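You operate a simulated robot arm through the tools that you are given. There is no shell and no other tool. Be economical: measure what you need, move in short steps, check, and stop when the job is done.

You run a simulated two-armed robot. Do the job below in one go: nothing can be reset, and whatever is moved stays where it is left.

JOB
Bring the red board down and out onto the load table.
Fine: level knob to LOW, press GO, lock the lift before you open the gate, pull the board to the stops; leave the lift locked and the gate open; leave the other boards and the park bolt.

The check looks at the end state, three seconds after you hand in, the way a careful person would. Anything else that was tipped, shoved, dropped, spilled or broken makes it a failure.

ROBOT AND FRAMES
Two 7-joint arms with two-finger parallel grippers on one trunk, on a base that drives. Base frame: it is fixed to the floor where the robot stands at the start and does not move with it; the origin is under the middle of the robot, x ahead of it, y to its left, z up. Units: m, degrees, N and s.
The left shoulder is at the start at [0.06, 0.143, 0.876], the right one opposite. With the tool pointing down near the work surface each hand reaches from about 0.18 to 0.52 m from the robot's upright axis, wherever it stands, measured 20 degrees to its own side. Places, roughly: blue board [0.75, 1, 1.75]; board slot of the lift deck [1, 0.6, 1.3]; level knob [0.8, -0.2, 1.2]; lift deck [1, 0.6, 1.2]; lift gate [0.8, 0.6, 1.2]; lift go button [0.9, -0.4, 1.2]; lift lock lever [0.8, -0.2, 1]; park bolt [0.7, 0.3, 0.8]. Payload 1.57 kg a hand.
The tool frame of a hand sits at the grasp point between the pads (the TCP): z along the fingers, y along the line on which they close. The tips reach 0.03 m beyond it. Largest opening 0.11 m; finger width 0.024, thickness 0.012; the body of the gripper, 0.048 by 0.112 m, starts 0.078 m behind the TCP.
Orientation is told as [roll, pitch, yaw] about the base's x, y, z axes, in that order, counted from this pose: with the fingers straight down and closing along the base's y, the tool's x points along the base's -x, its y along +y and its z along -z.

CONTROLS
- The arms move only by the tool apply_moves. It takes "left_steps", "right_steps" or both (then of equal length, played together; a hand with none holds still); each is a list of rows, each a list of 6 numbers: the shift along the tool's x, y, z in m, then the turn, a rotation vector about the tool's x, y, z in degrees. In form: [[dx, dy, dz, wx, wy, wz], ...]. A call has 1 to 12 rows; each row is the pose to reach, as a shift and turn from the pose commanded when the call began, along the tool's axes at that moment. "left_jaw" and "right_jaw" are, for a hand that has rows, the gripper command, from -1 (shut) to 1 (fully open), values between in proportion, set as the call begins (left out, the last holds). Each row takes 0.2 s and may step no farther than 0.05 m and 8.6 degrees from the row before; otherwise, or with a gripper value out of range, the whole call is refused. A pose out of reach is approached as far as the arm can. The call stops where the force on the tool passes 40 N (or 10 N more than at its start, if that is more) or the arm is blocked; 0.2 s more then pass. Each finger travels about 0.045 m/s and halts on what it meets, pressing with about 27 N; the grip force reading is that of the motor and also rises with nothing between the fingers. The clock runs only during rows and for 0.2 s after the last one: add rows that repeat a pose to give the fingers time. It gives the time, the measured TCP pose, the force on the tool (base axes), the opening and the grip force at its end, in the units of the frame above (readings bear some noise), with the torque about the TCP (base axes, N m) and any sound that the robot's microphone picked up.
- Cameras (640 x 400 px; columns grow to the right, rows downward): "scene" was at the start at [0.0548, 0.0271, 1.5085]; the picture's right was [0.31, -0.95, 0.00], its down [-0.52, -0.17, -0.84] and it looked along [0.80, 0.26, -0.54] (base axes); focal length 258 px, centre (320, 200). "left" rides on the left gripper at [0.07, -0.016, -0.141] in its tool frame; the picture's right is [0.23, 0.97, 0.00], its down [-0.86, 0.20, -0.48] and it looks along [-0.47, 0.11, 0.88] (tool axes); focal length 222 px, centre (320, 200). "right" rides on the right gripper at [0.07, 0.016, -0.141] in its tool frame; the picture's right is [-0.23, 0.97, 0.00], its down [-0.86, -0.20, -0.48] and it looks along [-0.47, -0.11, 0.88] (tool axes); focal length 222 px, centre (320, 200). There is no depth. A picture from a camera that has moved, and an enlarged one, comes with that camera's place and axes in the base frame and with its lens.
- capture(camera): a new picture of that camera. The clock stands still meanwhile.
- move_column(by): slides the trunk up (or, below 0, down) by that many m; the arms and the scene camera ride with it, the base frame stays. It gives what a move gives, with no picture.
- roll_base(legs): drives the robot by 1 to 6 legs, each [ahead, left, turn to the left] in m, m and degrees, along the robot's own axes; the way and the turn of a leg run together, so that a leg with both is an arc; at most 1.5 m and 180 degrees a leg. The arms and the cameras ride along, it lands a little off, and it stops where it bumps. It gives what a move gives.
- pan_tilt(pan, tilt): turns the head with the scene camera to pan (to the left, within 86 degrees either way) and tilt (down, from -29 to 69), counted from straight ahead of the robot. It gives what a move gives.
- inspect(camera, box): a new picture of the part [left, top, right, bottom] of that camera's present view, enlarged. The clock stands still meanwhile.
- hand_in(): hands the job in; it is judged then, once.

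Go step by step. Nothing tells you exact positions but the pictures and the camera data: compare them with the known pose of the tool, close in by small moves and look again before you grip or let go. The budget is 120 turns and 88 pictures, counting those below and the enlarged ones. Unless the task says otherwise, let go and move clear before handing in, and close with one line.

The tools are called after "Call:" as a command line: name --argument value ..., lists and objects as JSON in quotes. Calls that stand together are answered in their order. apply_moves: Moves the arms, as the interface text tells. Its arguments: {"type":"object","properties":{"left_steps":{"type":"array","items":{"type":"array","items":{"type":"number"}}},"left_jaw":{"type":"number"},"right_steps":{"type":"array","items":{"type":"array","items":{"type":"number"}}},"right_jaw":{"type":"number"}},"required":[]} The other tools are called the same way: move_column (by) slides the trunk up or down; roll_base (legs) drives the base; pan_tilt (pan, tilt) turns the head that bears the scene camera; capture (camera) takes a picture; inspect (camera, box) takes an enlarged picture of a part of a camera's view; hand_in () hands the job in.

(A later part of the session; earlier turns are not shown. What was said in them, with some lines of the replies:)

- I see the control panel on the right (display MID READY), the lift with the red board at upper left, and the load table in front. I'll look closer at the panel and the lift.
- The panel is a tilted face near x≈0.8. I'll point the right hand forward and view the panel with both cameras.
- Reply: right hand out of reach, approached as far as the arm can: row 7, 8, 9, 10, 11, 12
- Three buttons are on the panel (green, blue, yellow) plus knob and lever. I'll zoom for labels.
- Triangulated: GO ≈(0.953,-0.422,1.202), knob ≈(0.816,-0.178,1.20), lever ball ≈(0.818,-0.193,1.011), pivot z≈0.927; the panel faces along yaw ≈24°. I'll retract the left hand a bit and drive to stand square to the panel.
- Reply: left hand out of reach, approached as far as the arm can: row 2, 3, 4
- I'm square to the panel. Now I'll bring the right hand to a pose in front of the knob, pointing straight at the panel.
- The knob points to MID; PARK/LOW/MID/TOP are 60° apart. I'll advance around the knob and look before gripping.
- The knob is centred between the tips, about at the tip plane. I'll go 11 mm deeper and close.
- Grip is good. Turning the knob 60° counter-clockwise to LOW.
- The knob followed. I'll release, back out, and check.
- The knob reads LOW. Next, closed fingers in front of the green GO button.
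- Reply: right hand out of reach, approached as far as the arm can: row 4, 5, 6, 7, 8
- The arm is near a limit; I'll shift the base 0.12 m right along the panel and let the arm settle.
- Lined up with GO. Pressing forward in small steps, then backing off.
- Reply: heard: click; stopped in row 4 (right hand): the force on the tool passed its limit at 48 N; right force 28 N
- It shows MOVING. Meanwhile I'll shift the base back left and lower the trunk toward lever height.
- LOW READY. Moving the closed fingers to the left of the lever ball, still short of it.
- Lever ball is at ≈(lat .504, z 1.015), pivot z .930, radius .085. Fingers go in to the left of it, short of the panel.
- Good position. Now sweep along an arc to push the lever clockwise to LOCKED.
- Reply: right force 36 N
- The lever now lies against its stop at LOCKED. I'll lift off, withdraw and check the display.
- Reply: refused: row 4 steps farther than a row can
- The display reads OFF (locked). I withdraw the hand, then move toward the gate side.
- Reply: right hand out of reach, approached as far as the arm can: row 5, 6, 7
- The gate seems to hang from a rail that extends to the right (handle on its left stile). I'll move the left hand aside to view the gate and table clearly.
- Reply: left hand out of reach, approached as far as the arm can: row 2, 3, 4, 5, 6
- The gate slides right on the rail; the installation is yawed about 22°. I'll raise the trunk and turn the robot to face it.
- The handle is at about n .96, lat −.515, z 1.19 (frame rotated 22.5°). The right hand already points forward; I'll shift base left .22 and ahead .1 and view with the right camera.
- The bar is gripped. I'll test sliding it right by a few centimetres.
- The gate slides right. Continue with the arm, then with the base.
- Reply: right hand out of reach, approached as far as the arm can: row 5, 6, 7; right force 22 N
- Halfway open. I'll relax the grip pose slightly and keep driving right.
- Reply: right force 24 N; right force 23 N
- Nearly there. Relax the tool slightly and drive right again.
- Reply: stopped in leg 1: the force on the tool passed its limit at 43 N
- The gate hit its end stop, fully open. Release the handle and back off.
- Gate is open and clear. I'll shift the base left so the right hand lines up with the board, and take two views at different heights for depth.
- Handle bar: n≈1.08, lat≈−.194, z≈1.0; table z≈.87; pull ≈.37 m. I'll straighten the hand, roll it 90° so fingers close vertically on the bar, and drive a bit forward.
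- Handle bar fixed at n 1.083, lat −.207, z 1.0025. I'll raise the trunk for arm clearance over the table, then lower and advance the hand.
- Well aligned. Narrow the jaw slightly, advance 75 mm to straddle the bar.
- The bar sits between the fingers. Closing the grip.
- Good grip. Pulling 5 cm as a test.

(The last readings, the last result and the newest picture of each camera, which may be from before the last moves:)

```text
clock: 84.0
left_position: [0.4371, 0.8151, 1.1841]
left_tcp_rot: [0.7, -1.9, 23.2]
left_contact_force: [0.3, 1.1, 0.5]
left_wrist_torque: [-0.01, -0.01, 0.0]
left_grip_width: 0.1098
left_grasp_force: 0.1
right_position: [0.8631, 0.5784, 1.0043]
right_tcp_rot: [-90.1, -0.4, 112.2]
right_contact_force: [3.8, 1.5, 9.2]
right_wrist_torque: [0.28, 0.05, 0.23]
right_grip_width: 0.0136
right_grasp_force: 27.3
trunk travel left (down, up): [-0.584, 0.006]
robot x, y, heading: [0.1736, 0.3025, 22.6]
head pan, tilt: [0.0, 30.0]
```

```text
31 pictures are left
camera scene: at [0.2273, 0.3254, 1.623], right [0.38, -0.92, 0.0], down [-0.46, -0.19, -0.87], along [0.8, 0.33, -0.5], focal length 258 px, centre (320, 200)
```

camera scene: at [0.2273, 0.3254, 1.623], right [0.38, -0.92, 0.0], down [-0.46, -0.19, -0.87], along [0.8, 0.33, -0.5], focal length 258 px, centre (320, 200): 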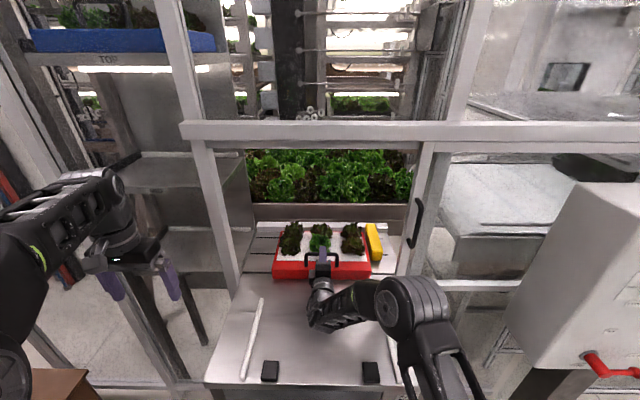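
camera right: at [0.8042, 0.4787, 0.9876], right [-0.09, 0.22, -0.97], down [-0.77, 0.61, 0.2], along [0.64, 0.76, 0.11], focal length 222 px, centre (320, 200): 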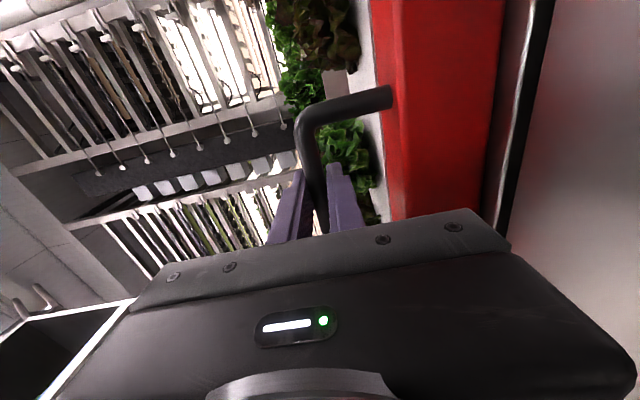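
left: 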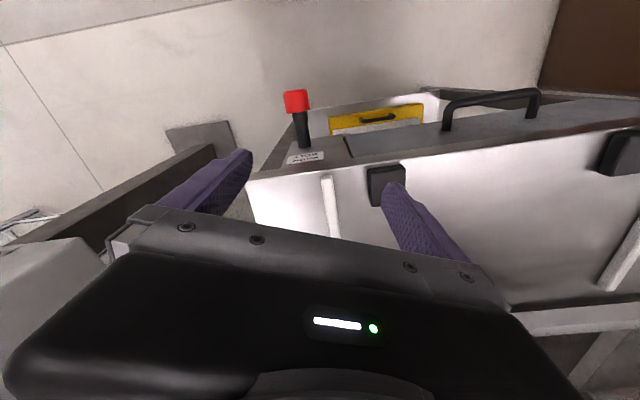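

It slides easily. Continue: relax the slight downward press, then back the base up in steps.

Call:
apply_moves --right_steps '[[0, -0.003, -0.015, 0, 0, 0], [0, -0.003, -0.03, 0, 0, 0], [0, -0.003, -0.045, 0, 0, 0], [0, -0.003, -0.06, 0, 0, 0], [0, -0.003, -0.075, 0, 0, 0], [0, -0.003, -0.09, 0, 0, 0], [0, -0.003, -0.1, 0, 0, 0], [0, -0.003, -0.1, 0, 0, 0]]'

Call:
capture --camera "scene"

```text
clock: 85.8
left_position: [0.4375, 0.817, 1.1832]
left_tcp_rot: [0.7, -2.1, 23.2]
left_contact_force: [-0.3, 0.0, -0.5]
left_wrist_torque: [-0.04, 0.0, 0.03]
left_grip_width: 0.1102
left_grasp_force: 0.1
right_position: [0.7706, 0.5389, 1.0053]
right_tcp_rot: [-89.9, -0.4, 112.3]
right_contact_force: [1.0, 0.5, -0.1]
right_wrist_torque: [0.18, 0.26, 0.18]
right_grip_width: 0.0136
right_grasp_force: 27.2
trunk travel left (down, up): [-0.584, 0.006]
robot x, y, heading: [0.1732, 0.3014, 22.7]
head pan, tilt: [0.0, 30.0]
```

```text
30 pictures are left
camera scene: at [0.2283, 0.3257, 1.6229], right [0.38, -0.92, 0.0], down [-0.46, -0.19, -0.87], along [0.8, 0.33, -0.5], focal length 258 px, centre (320, 200)
```

scene: 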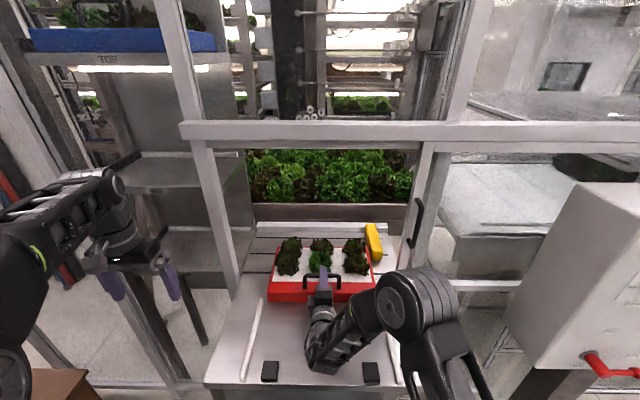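

Call:
inspect --camera "scene" --box '[200, 210, 440, 400]'

```text
2.11 times, centred on (320, 305) of scene
camera zoom: at [0.2283, 0.3257, 1.6229], right [0.38, -0.92, 0.0], down [-0.46, -0.19, -0.87], along [0.8, 0.33, -0.5], focal length 543 px, centre (320, -21)
```

zoom: 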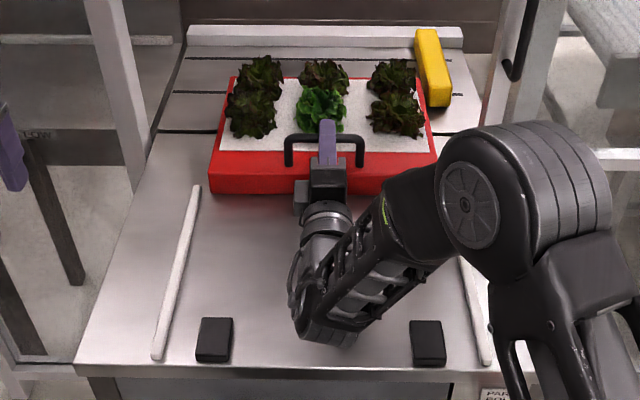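

The board is entering the guide rails centred. About 0.2 m left; back the base up 0.14 m.

Call:
roll_base --legs '[[-0.07, 0, 0], [-0.07, 0, 0]]'

Call:
inspect --camera "scene" --box '[200, 180, 440, 370]'

```text
clock: 87.4
left_position: [0.3054, 0.763, 1.1843]
left_tcp_rot: [0.7, -2.0, 23.2]
left_contact_force: [-0.7, 0.7, -0.2]
left_wrist_torque: [0.0, -0.03, -0.01]
left_grip_width: 0.1099
left_grasp_force: 0.0
right_position: [0.6412, 0.4855, 1.0057]
right_tcp_rot: [-90.1, -0.3, 112.3]
right_contact_force: [0.2, 0.8, -0.4]
right_wrist_torque: [0.3, 0.27, -0.16]
right_grip_width: 0.0137
right_grasp_force: 26.9
trunk travel left (down, up): [-0.584, 0.006]
robot x, y, heading: [0.0416, 0.2461, 22.5]
head pan, tilt: [0.0, 30.0]
```

```text
2.11 times, centred on (320, 275) of scene
camera zoom: at [0.0985, 0.2717, 1.623], right [0.38, -0.92, 0.0], down [-0.46, -0.19, -0.87], along [0.8, 0.33, -0.5], focal length 543 px, centre (320, 42)
```

zoom: 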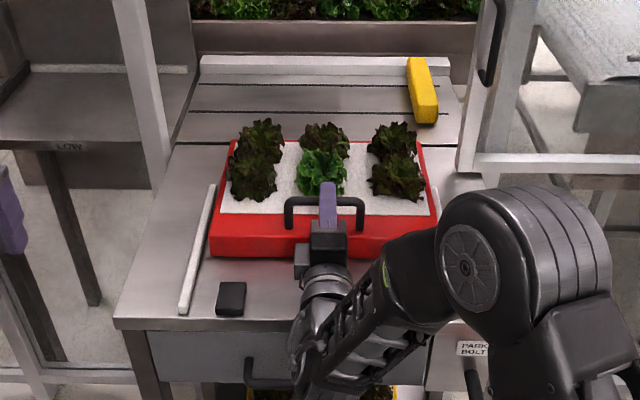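

About 5 cm left. Pull 3 cm with the base, then finish with the arm until the stops resist.

Call:
roll_base --legs '[[-0.03, 0, 0]]'

Call:
apply_moves --right_steps '[[0, 0, -0.006, 0, 0, 0], [0, 0, -0.012, 0, 0, 0], [0, 0, -0.018, 0, 0, 0], [0, 0, -0.024, 0, 0, 0], [0, 0, -0.03, 0, 0, 0], [0, 0, -0.036, 0, 0, 0], [0, 0, -0.042, 0, 0, 0]]'

Call:
inspect --camera "scene" --box '[200, 180, 440, 370]'

```text
clock: 88.2
left_position: [0.2791, 0.7505, 1.1844]
left_tcp_rot: [0.7, -2.1, 23.4]
left_contact_force: [-0.3, -0.4, -0.2]
left_wrist_torque: [0.0, -0.03, -0.03]
left_grip_width: 0.11
left_grasp_force: 0.1
right_position: [0.6129, 0.4742, 1.0047]
right_tcp_rot: [-89.7, -0.4, 112.3]
right_contact_force: [-0.7, 0.4, 0.1]
right_wrist_torque: [0.46, -0.01, -0.12]
right_grip_width: 0.0136
right_grasp_force: 27.3
trunk travel left (down, up): [-0.584, 0.006]
robot x, y, heading: [0.0176, 0.236, 22.8]
head pan, tilt: [0.0, 30.0]
```

```text
clock: 89.8
left_position: [0.2795, 0.7519, 1.184]
left_tcp_rot: [0.7, -2.1, 23.4]
left_contact_force: [0.3, -0.1, -1.0]
left_wrist_torque: [0.04, -0.01, -0.04]
left_grip_width: 0.1098
left_grasp_force: 0.0
right_position: [0.5749, 0.4588, 1.0053]
right_tcp_rot: [-89.9, -0.4, 112.3]
right_contact_force: [6.5, 3.9, 9.7]
right_wrist_torque: [0.26, 0.06, -0.07]
right_grip_width: 0.0136
right_grasp_force: 26.8
trunk travel left (down, up): [-0.584, 0.006]
robot x, y, heading: [0.0175, 0.2408, 22.7]
head pan, tilt: [0.0, 30.0]
```

```text
2.11 times, centred on (320, 275) of scene
camera zoom: at [0.0714, 0.2607, 1.6231], right [0.38, -0.92, 0.0], down [-0.46, -0.19, -0.87], along [0.8, 0.33, -0.5], focal length 543 px, centre (320, 42)
```

zoom: 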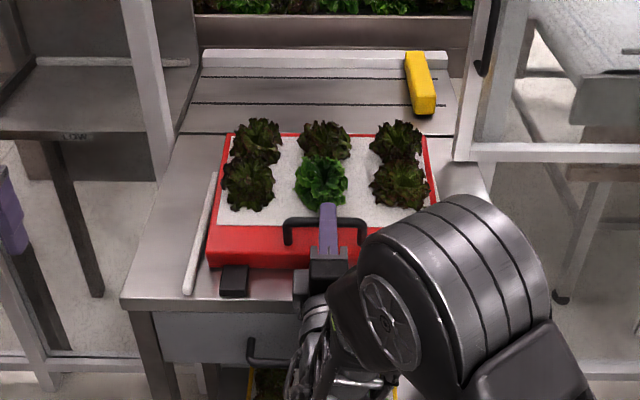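

Almost touching. A few more millimetres against the stops.

Call:
apply_moves --right_steps '[[0, -0.002, -0.004, 0, 0, 0], [0, -0.002, -0.008, 0, 0, 0], [0, -0.002, -0.012, 0, 0, 0], [0, -0.002, -0.016, 0, 0, 0], [0, -0.002, -0.02, 0, 0, 0]]'

Call:
inspect --camera "scene" --box '[230, 250, 390, 350]'

```text
clock: 91.0
left_position: [0.2805, 0.7531, 1.1833]
left_tcp_rot: [0.6, -1.8, 23.3]
left_contact_force: [-0.6, -0.3, -0.3]
left_wrist_torque: [0.01, -0.03, 0.01]
left_grip_width: 0.1102
left_grasp_force: 0.1
right_position: [0.5586, 0.4495, 1.0051]
right_tcp_rot: [-89.7, -0.3, 112.2]
right_contact_force: [9.2, 6.9, -6.6]
right_wrist_torque: [0.1, 0.18, -0.14]
right_grip_width: 0.0138
right_grasp_force: 27.2
trunk travel left (down, up): [-0.584, 0.006]
robot x, y, heading: [0.0162, 0.2364, 22.7]
head pan, tilt: [0.0, 30.0]
```

```text
4.00 times, centred on (310, 300) of scene
camera zoom: at [0.0732, 0.2615, 1.6228], right [0.38, -0.92, 0.0], down [-0.46, -0.19, -0.87], along [0.8, 0.33, -0.5], focal length 1032 px, centre (360, -200)
```

zoom: 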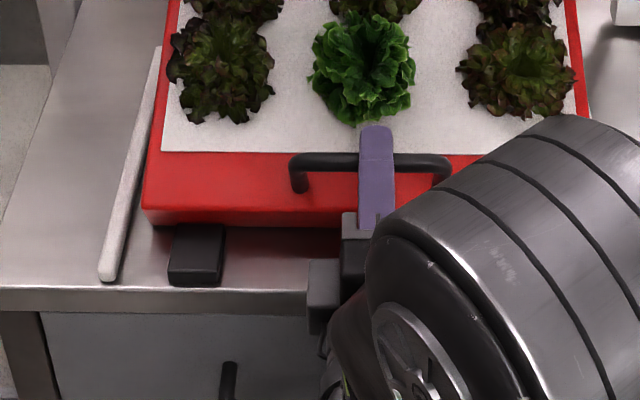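

Call:
apply_moves --right_steps '[[0, 0, -0.004, 0, 0, 0], [0, 0, -0.008, 0, 0, 0], [0, 0, -0.012, 0, 0, 0], [0, 0, -0.016, 0, 0, 0], [0, 0, -0.02, 0, 0, 0], [0, 0, -0.024, 0, 0, 0]]'

Call:
inspect --camera "scene" --box '[230, 250, 390, 350]'

```text
clock: 92.4
left_position: [0.2803, 0.7517, 1.1834]
left_tcp_rot: [0.7, -1.9, 23.3]
left_contact_force: [-0.1, 0.4, 0.6]
left_wrist_torque: [0.03, 0.02, 0.01]
left_grip_width: 0.1098
left_grasp_force: 0.0
right_position: [0.5341, 0.4427, 1.0055]
right_tcp_rot: [-89.7, -0.3, 112.3]
right_contact_force: [9.1, 2.8, -5.2]
right_wrist_torque: [-0.11, 0.03, 0.1]
right_grip_width: 0.0136
right_grasp_force: 27.0
trunk travel left (down, up): [-0.584, 0.006]
robot x, y, heading: [0.019, 0.2364, 22.5]
head pan, tilt: [0.0, 30.0]
```

```text
4.00 times, centred on (310, 300) of scene
camera zoom: at [0.073, 0.2611, 1.6229], right [0.38, -0.92, 0.0], down [-0.46, -0.19, -0.87], along [0.8, 0.33, -0.5], focal length 1032 px, centre (360, -200)
```

zoom: 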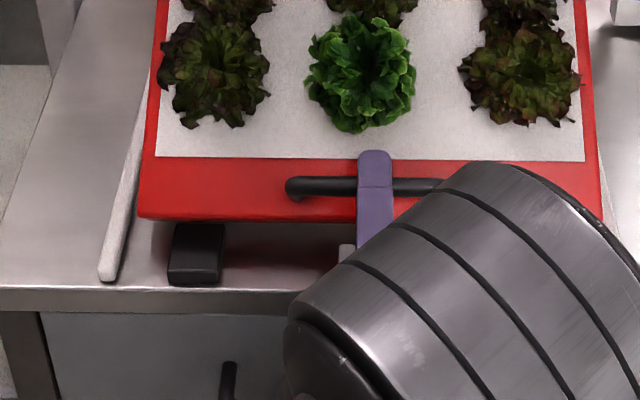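

I need a better side view to see if the board front is lifted or on the stops. Checking with the left and right cameras.

Call:
capture --camera "left"

Call:
capture --camera "right"

Call:
capture --camera "scene"

```text
24 pictures are left
camera left: at [0.2205, 0.7059, 1.3211], right [-0.59, 0.8, 0.0], down [0.69, 0.51, 0.51], along [0.41, 0.31, -0.86], focal length 222 px, centre (320, 200)
```

left: 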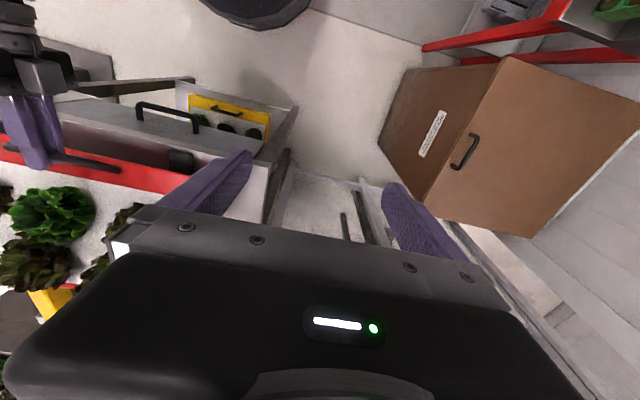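

```text
23 pictures are left
camera right: at [0.43, 0.3242, 0.9895], right [-0.09, 0.21, -0.97], down [-0.77, 0.61, 0.21], along [0.64, 0.76, 0.11], focal length 222 px, centre (320, 200)
```

right: 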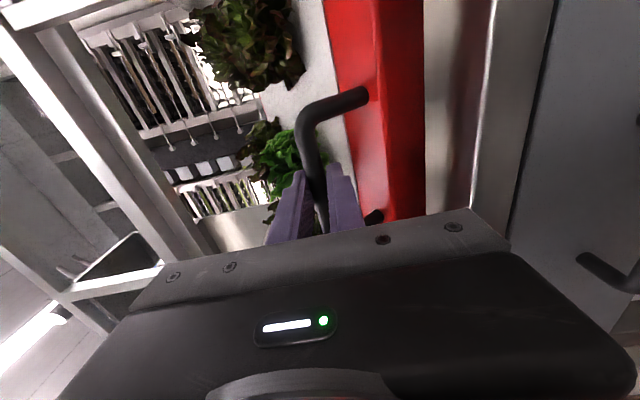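

```text
22 pictures are left
camera scene: at [0.073, 0.2611, 1.6229], right [0.38, -0.92, 0.0], down [-0.46, -0.19, -0.87], along [0.8, 0.33, -0.5], focal length 258 px, centre (320, 200)
```

scene: 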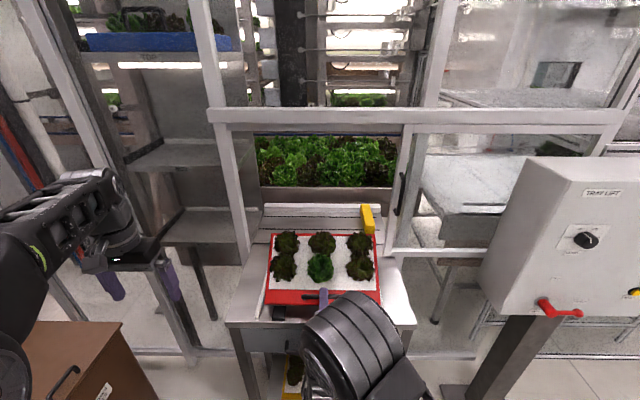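

The board had already reached the stops and my pull is now tipping it (rear edge rising). I'll reverse the last moves gently to set it flat.

Call:
apply_moves --right_steps '[[0, 0, 0.005, 0, 0, 0], [0, 0, 0.01, 0, 0, 0], [0, 0, 0.015, 0, 0, 0], [0, 0, 0.02, 0, 0, 0], [0, 0, 0.024, 0, 0, 0], [0, 0, 0.028, 0, 0, 0], [0, 0, 0.032, 0, 0, 0], [0, 0, 0.036, 0, 0, 0], [0, 0.001, 0.04, 0, 0, 0], [0, 0.002, 0.044, 0, 0, 0], [0, 0.002, 0.044, 0, 0, 0]]'

Call:
inspect --camera "scene" --box '[200, 180, 440, 370]'

```text
clock: 94.8
left_position: [0.2792, 0.7504, 1.1847]
left_tcp_rot: [0.7, -1.9, 23.3]
left_contact_force: [-0.6, 0.4, 0.4]
left_wrist_torque: [-0.01, 0.01, -0.01]
left_grip_width: 0.1101
left_grasp_force: 0.1
right_position: [0.5762, 0.4594, 1.0062]
right_tcp_rot: [-90.0, -0.5, 112.2]
right_contact_force: [9.0, 2.5, 8.2]
right_wrist_torque: [0.27, 0.01, -0.36]
right_grip_width: 0.0135
right_grasp_force: 26.6
trunk travel left (down, up): [-0.584, 0.006]
robot x, y, heading: [0.012, 0.243, 22.5]
head pan, tilt: [0.0, 30.0]
```

```text
2.11 times, centred on (320, 275) of scene
camera zoom: at [0.0718, 0.2604, 1.6231], right [0.38, -0.92, 0.0], down [-0.46, -0.19, -0.87], along [0.8, 0.33, -0.5], focal length 543 px, centre (320, 42)
```

zoom: 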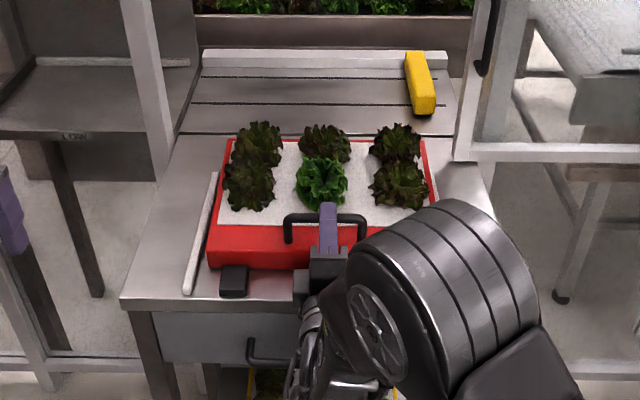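

Nearly flat, some load remains. A further 1.2 cm forward in small steps.

Call:
apply_moves --right_steps '[[0, -0.001, 0.003, 0, 0, 0], [0, -0.002, 0.006, 0, 0, 0], [0, -0.002, 0.008, 0, 0, 0], [0, -0.002, 0.008, 0, 0, 0]]'

Call:
apply_moves --right_steps '[[0, 0, 0.002, 0, 0, 0], [0, 0, 0.004, 0, 0, 0], [0, 0, 0.004, 0, 0, 0]]'

Call:
inspect --camera "scene" --box '[200, 180, 440, 370]'

```text
clock: 95.8
left_position: [0.2796, 0.7508, 1.1841]
left_tcp_rot: [0.6, -1.9, 23.2]
left_contact_force: [-0.8, 0.0, 1.0]
left_wrist_torque: [0.0, -0.01, -0.01]
left_grip_width: 0.1102
left_grasp_force: 0.1
right_position: [0.583, 0.4616, 1.0058]
right_tcp_rot: [-89.6, -0.2, 112.3]
right_contact_force: [8.3, 3.6, -0.8]
right_wrist_torque: [0.27, 0.2, -0.04]
right_grip_width: 0.0137
right_grasp_force: 26.7
trunk travel left (down, up): [-0.584, 0.006]
robot x, y, heading: [0.0163, 0.2365, 22.5]
head pan, tilt: [0.0, 30.0]
```

```text
clock: 96.6
left_position: [0.2793, 0.7506, 1.1841]
left_tcp_rot: [0.8, -2.0, 23.3]
left_contact_force: [-0.8, -0.1, -0.3]
left_wrist_torque: [0.01, -0.01, 0.0]
left_grip_width: 0.11
left_grasp_force: 0.1
right_position: [0.5863, 0.4631, 1.0056]
right_tcp_rot: [-89.6, -0.3, 112.3]
right_contact_force: [-1.5, -0.4, -5.0]
right_wrist_torque: [0.18, 0.29, 0.04]
right_grip_width: 0.0138
right_grasp_force: 26.9
trunk travel left (down, up): [-0.584, 0.006]
robot x, y, heading: [0.017, 0.2379, 22.5]
head pan, tilt: [0.0, 30.0]
```

```text
2.11 times, centred on (320, 275) of scene
camera zoom: at [0.0715, 0.2604, 1.6229], right [0.38, -0.92, 0.0], down [-0.46, -0.19, -0.87], along [0.8, 0.33, -0.5], focal length 543 px, centre (320, 42)
```

zoom: 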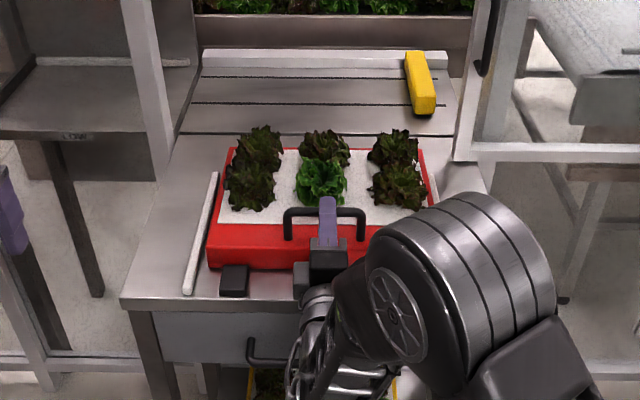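

The load is gone, so the board is flat at the stops. A tiny nudge back and down to zero the load, then release.

Call:
apply_moves --right_steps '[[0, 0.002, 0, 0, 0, 0], [0, 0.002, -0.0015, 0, 0, 0], [0, 0.002, -0.0015, 0, 0, 0]]'

```text
clock: 97.4
left_position: [0.2794, 0.7518, 1.1831]
left_tcp_rot: [0.8, -2.1, 23.3]
left_contact_force: [0.6, 0.4, 0.4]
left_wrist_torque: [0.02, -0.01, -0.02]
left_grip_width: 0.1101
left_grasp_force: 0.0
right_position: [0.585, 0.4612, 1.0052]
right_tcp_rot: [-89.8, -0.4, 112.2]
right_contact_force: [1.6, 2.1, 0.5]
right_wrist_torque: [0.29, 0.08, 0.15]
right_grip_width: 0.0138
right_grasp_force: 27.4
trunk travel left (down, up): [-0.584, 0.006]
robot x, y, heading: [0.0138, 0.2387, 22.6]
head pan, tilt: [0.0, 30.0]
```

Balanced with light stop contact. Opening the jaw and backing out with the base.

Call:
apply_moves --right_steps '[[0, 0, 0, 0, 0, 0], [0, 0, 0, 0, 0, 0], [0, 0, 0, 0, 0, 0]]' --right_jaw -0.1

Call:
roll_base --legs '[[-0.12, 0, 0], [-0.15, 0, 0]]'

Call:
capture --camera "scene"

Call:
capture --camera "right"

```text
clock: 98.2
left_position: [0.2783, 0.7511, 1.1832]
left_tcp_rot: [0.7, -2.0, 23.2]
left_contact_force: [0.1, -0.6, -0.7]
left_wrist_torque: [0.02, -0.02, 0.03]
left_grip_width: 0.1101
left_grasp_force: 0.0
right_position: [0.5842, 0.4626, 1.0049]
right_tcp_rot: [-89.8, -0.3, 112.3]
right_contact_force: [0.3, -0.4, -0.5]
right_wrist_torque: [0.01, -0.03, -0.04]
right_grip_width: 0.0493
right_grasp_force: 0.0
trunk travel left (down, up): [-0.584, 0.006]
robot x, y, heading: [0.0188, 0.2363, 22.6]
head pan, tilt: [0.0, 30.0]
```

```text
clock: 100.5
left_position: [0.0283, 0.647, 1.1849]
left_tcp_rot: [0.7, -2.0, 23.5]
left_contact_force: [0.6, 0.4, 0.6]
left_wrist_torque: [0.05, -0.06, 0.01]
left_grip_width: 0.1102
left_grasp_force: 0.1
right_position: [0.3335, 0.3578, 1.0059]
right_tcp_rot: [-89.8, -0.5, 112.5]
right_contact_force: [0.6, 0.9, 0.3]
right_wrist_torque: [0.0, 0.07, 0.03]
right_grip_width: 0.0493
right_grasp_force: 0.0
trunk travel left (down, up): [-0.584, 0.006]
robot x, y, heading: [-0.2346, 0.1341, 23.0]
head pan, tilt: [0.0, 30.0]
```

```text
19 pictures are left
camera scene: at [-0.181, 0.1551, 1.6231], right [0.39, -0.92, 0.0], down [-0.46, -0.19, -0.87], along [0.8, 0.33, -0.5], focal length 258 px, centre (320, 200)
```

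scene: 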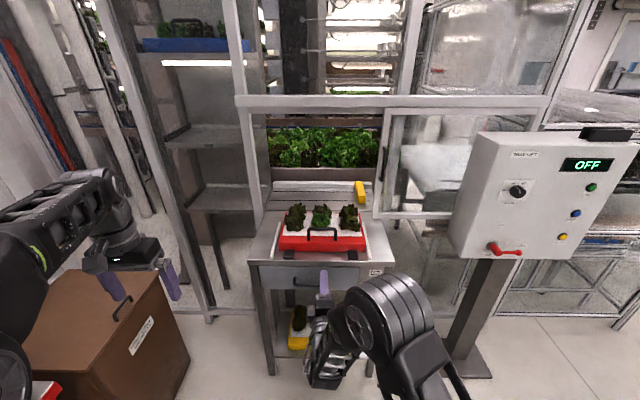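

```text
18 pictures are left
camera right: at [0.2281, 0.2395, 0.989], right [-0.09, 0.21, -0.97], down [-0.77, 0.61, 0.21], along [0.64, 0.76, 0.11], focal length 222 px, centre (320, 200)
```

right: 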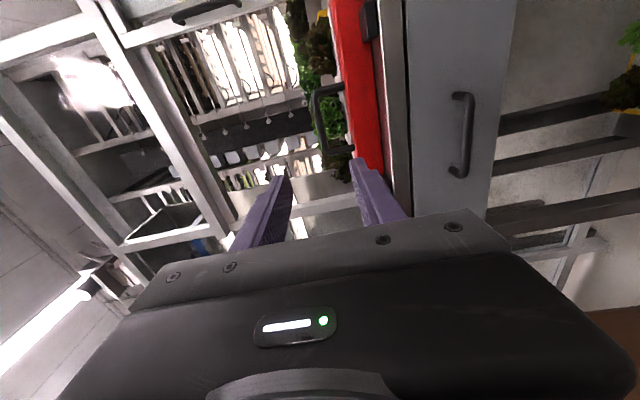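

Looks good; a close look at the board against the stops, the lever and knob.

Call:
inspect --camera "scene" --box '[235, 170, 405, 280]'

Call:
inspect --camera "scene" --box '[360, 90, 640, 280]'

Call:
inspect --camera "right" --box '[290, 0, 450, 110]'

```text
3.64 times, centred on (320, 225) of scene
camera zoom: at [-0.181, 0.1551, 1.6231], right [0.39, -0.92, 0.0], down [-0.46, -0.19, -0.87], along [0.8, 0.33, -0.5], focal length 938 px, centre (320, 109)
```

zoom: 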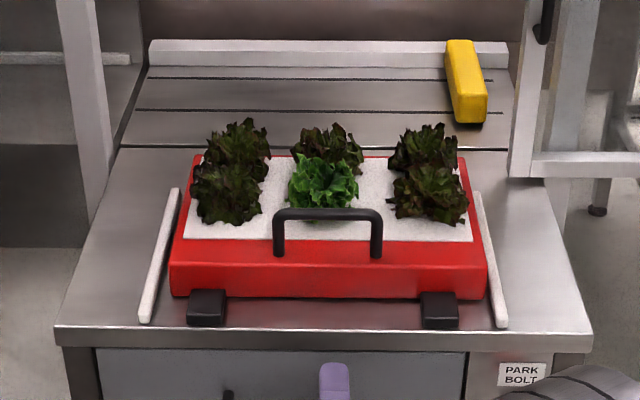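

```text
2.11 times, centred on (500, 185) of scene
camera zoom: at [-0.181, 0.1551, 1.6231], right [0.39, -0.92, 0.0], down [-0.46, -0.19, -0.87], along [0.8, 0.33, -0.5], focal length 543 px, centre (-59, 232)
```

zoom: 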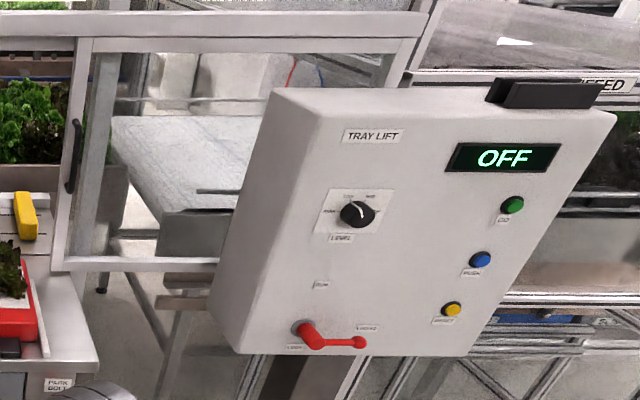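

```text
3.64 times, centred on (370, 55) of right
camera zoom: at [0.2281, 0.2395, 0.989], right [-0.09, 0.21, -0.97], down [-0.77, 0.61, 0.21], along [0.64, 0.76, 0.11], focal length 808 px, centre (138, 727)
```

zoom: 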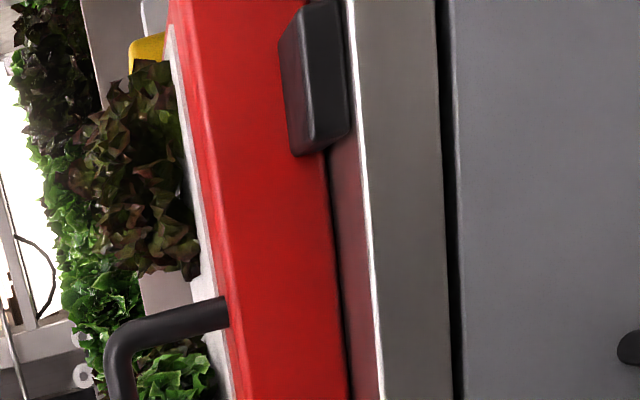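

The red board lies flat between the rails against both stops. The knob is at LOW, the lever is at LOCKED (display OFF), the gate is open at its stop, and both hands are clear.

Call:
hand_in

```text
The job is handed in.
```

The red board is down and out on the load table, flat against both stops, with the lift locked and the gate left open. While pulling it to the stops I tipped its rear edge up, then set it flat again; all six plants were in place in the last picture.
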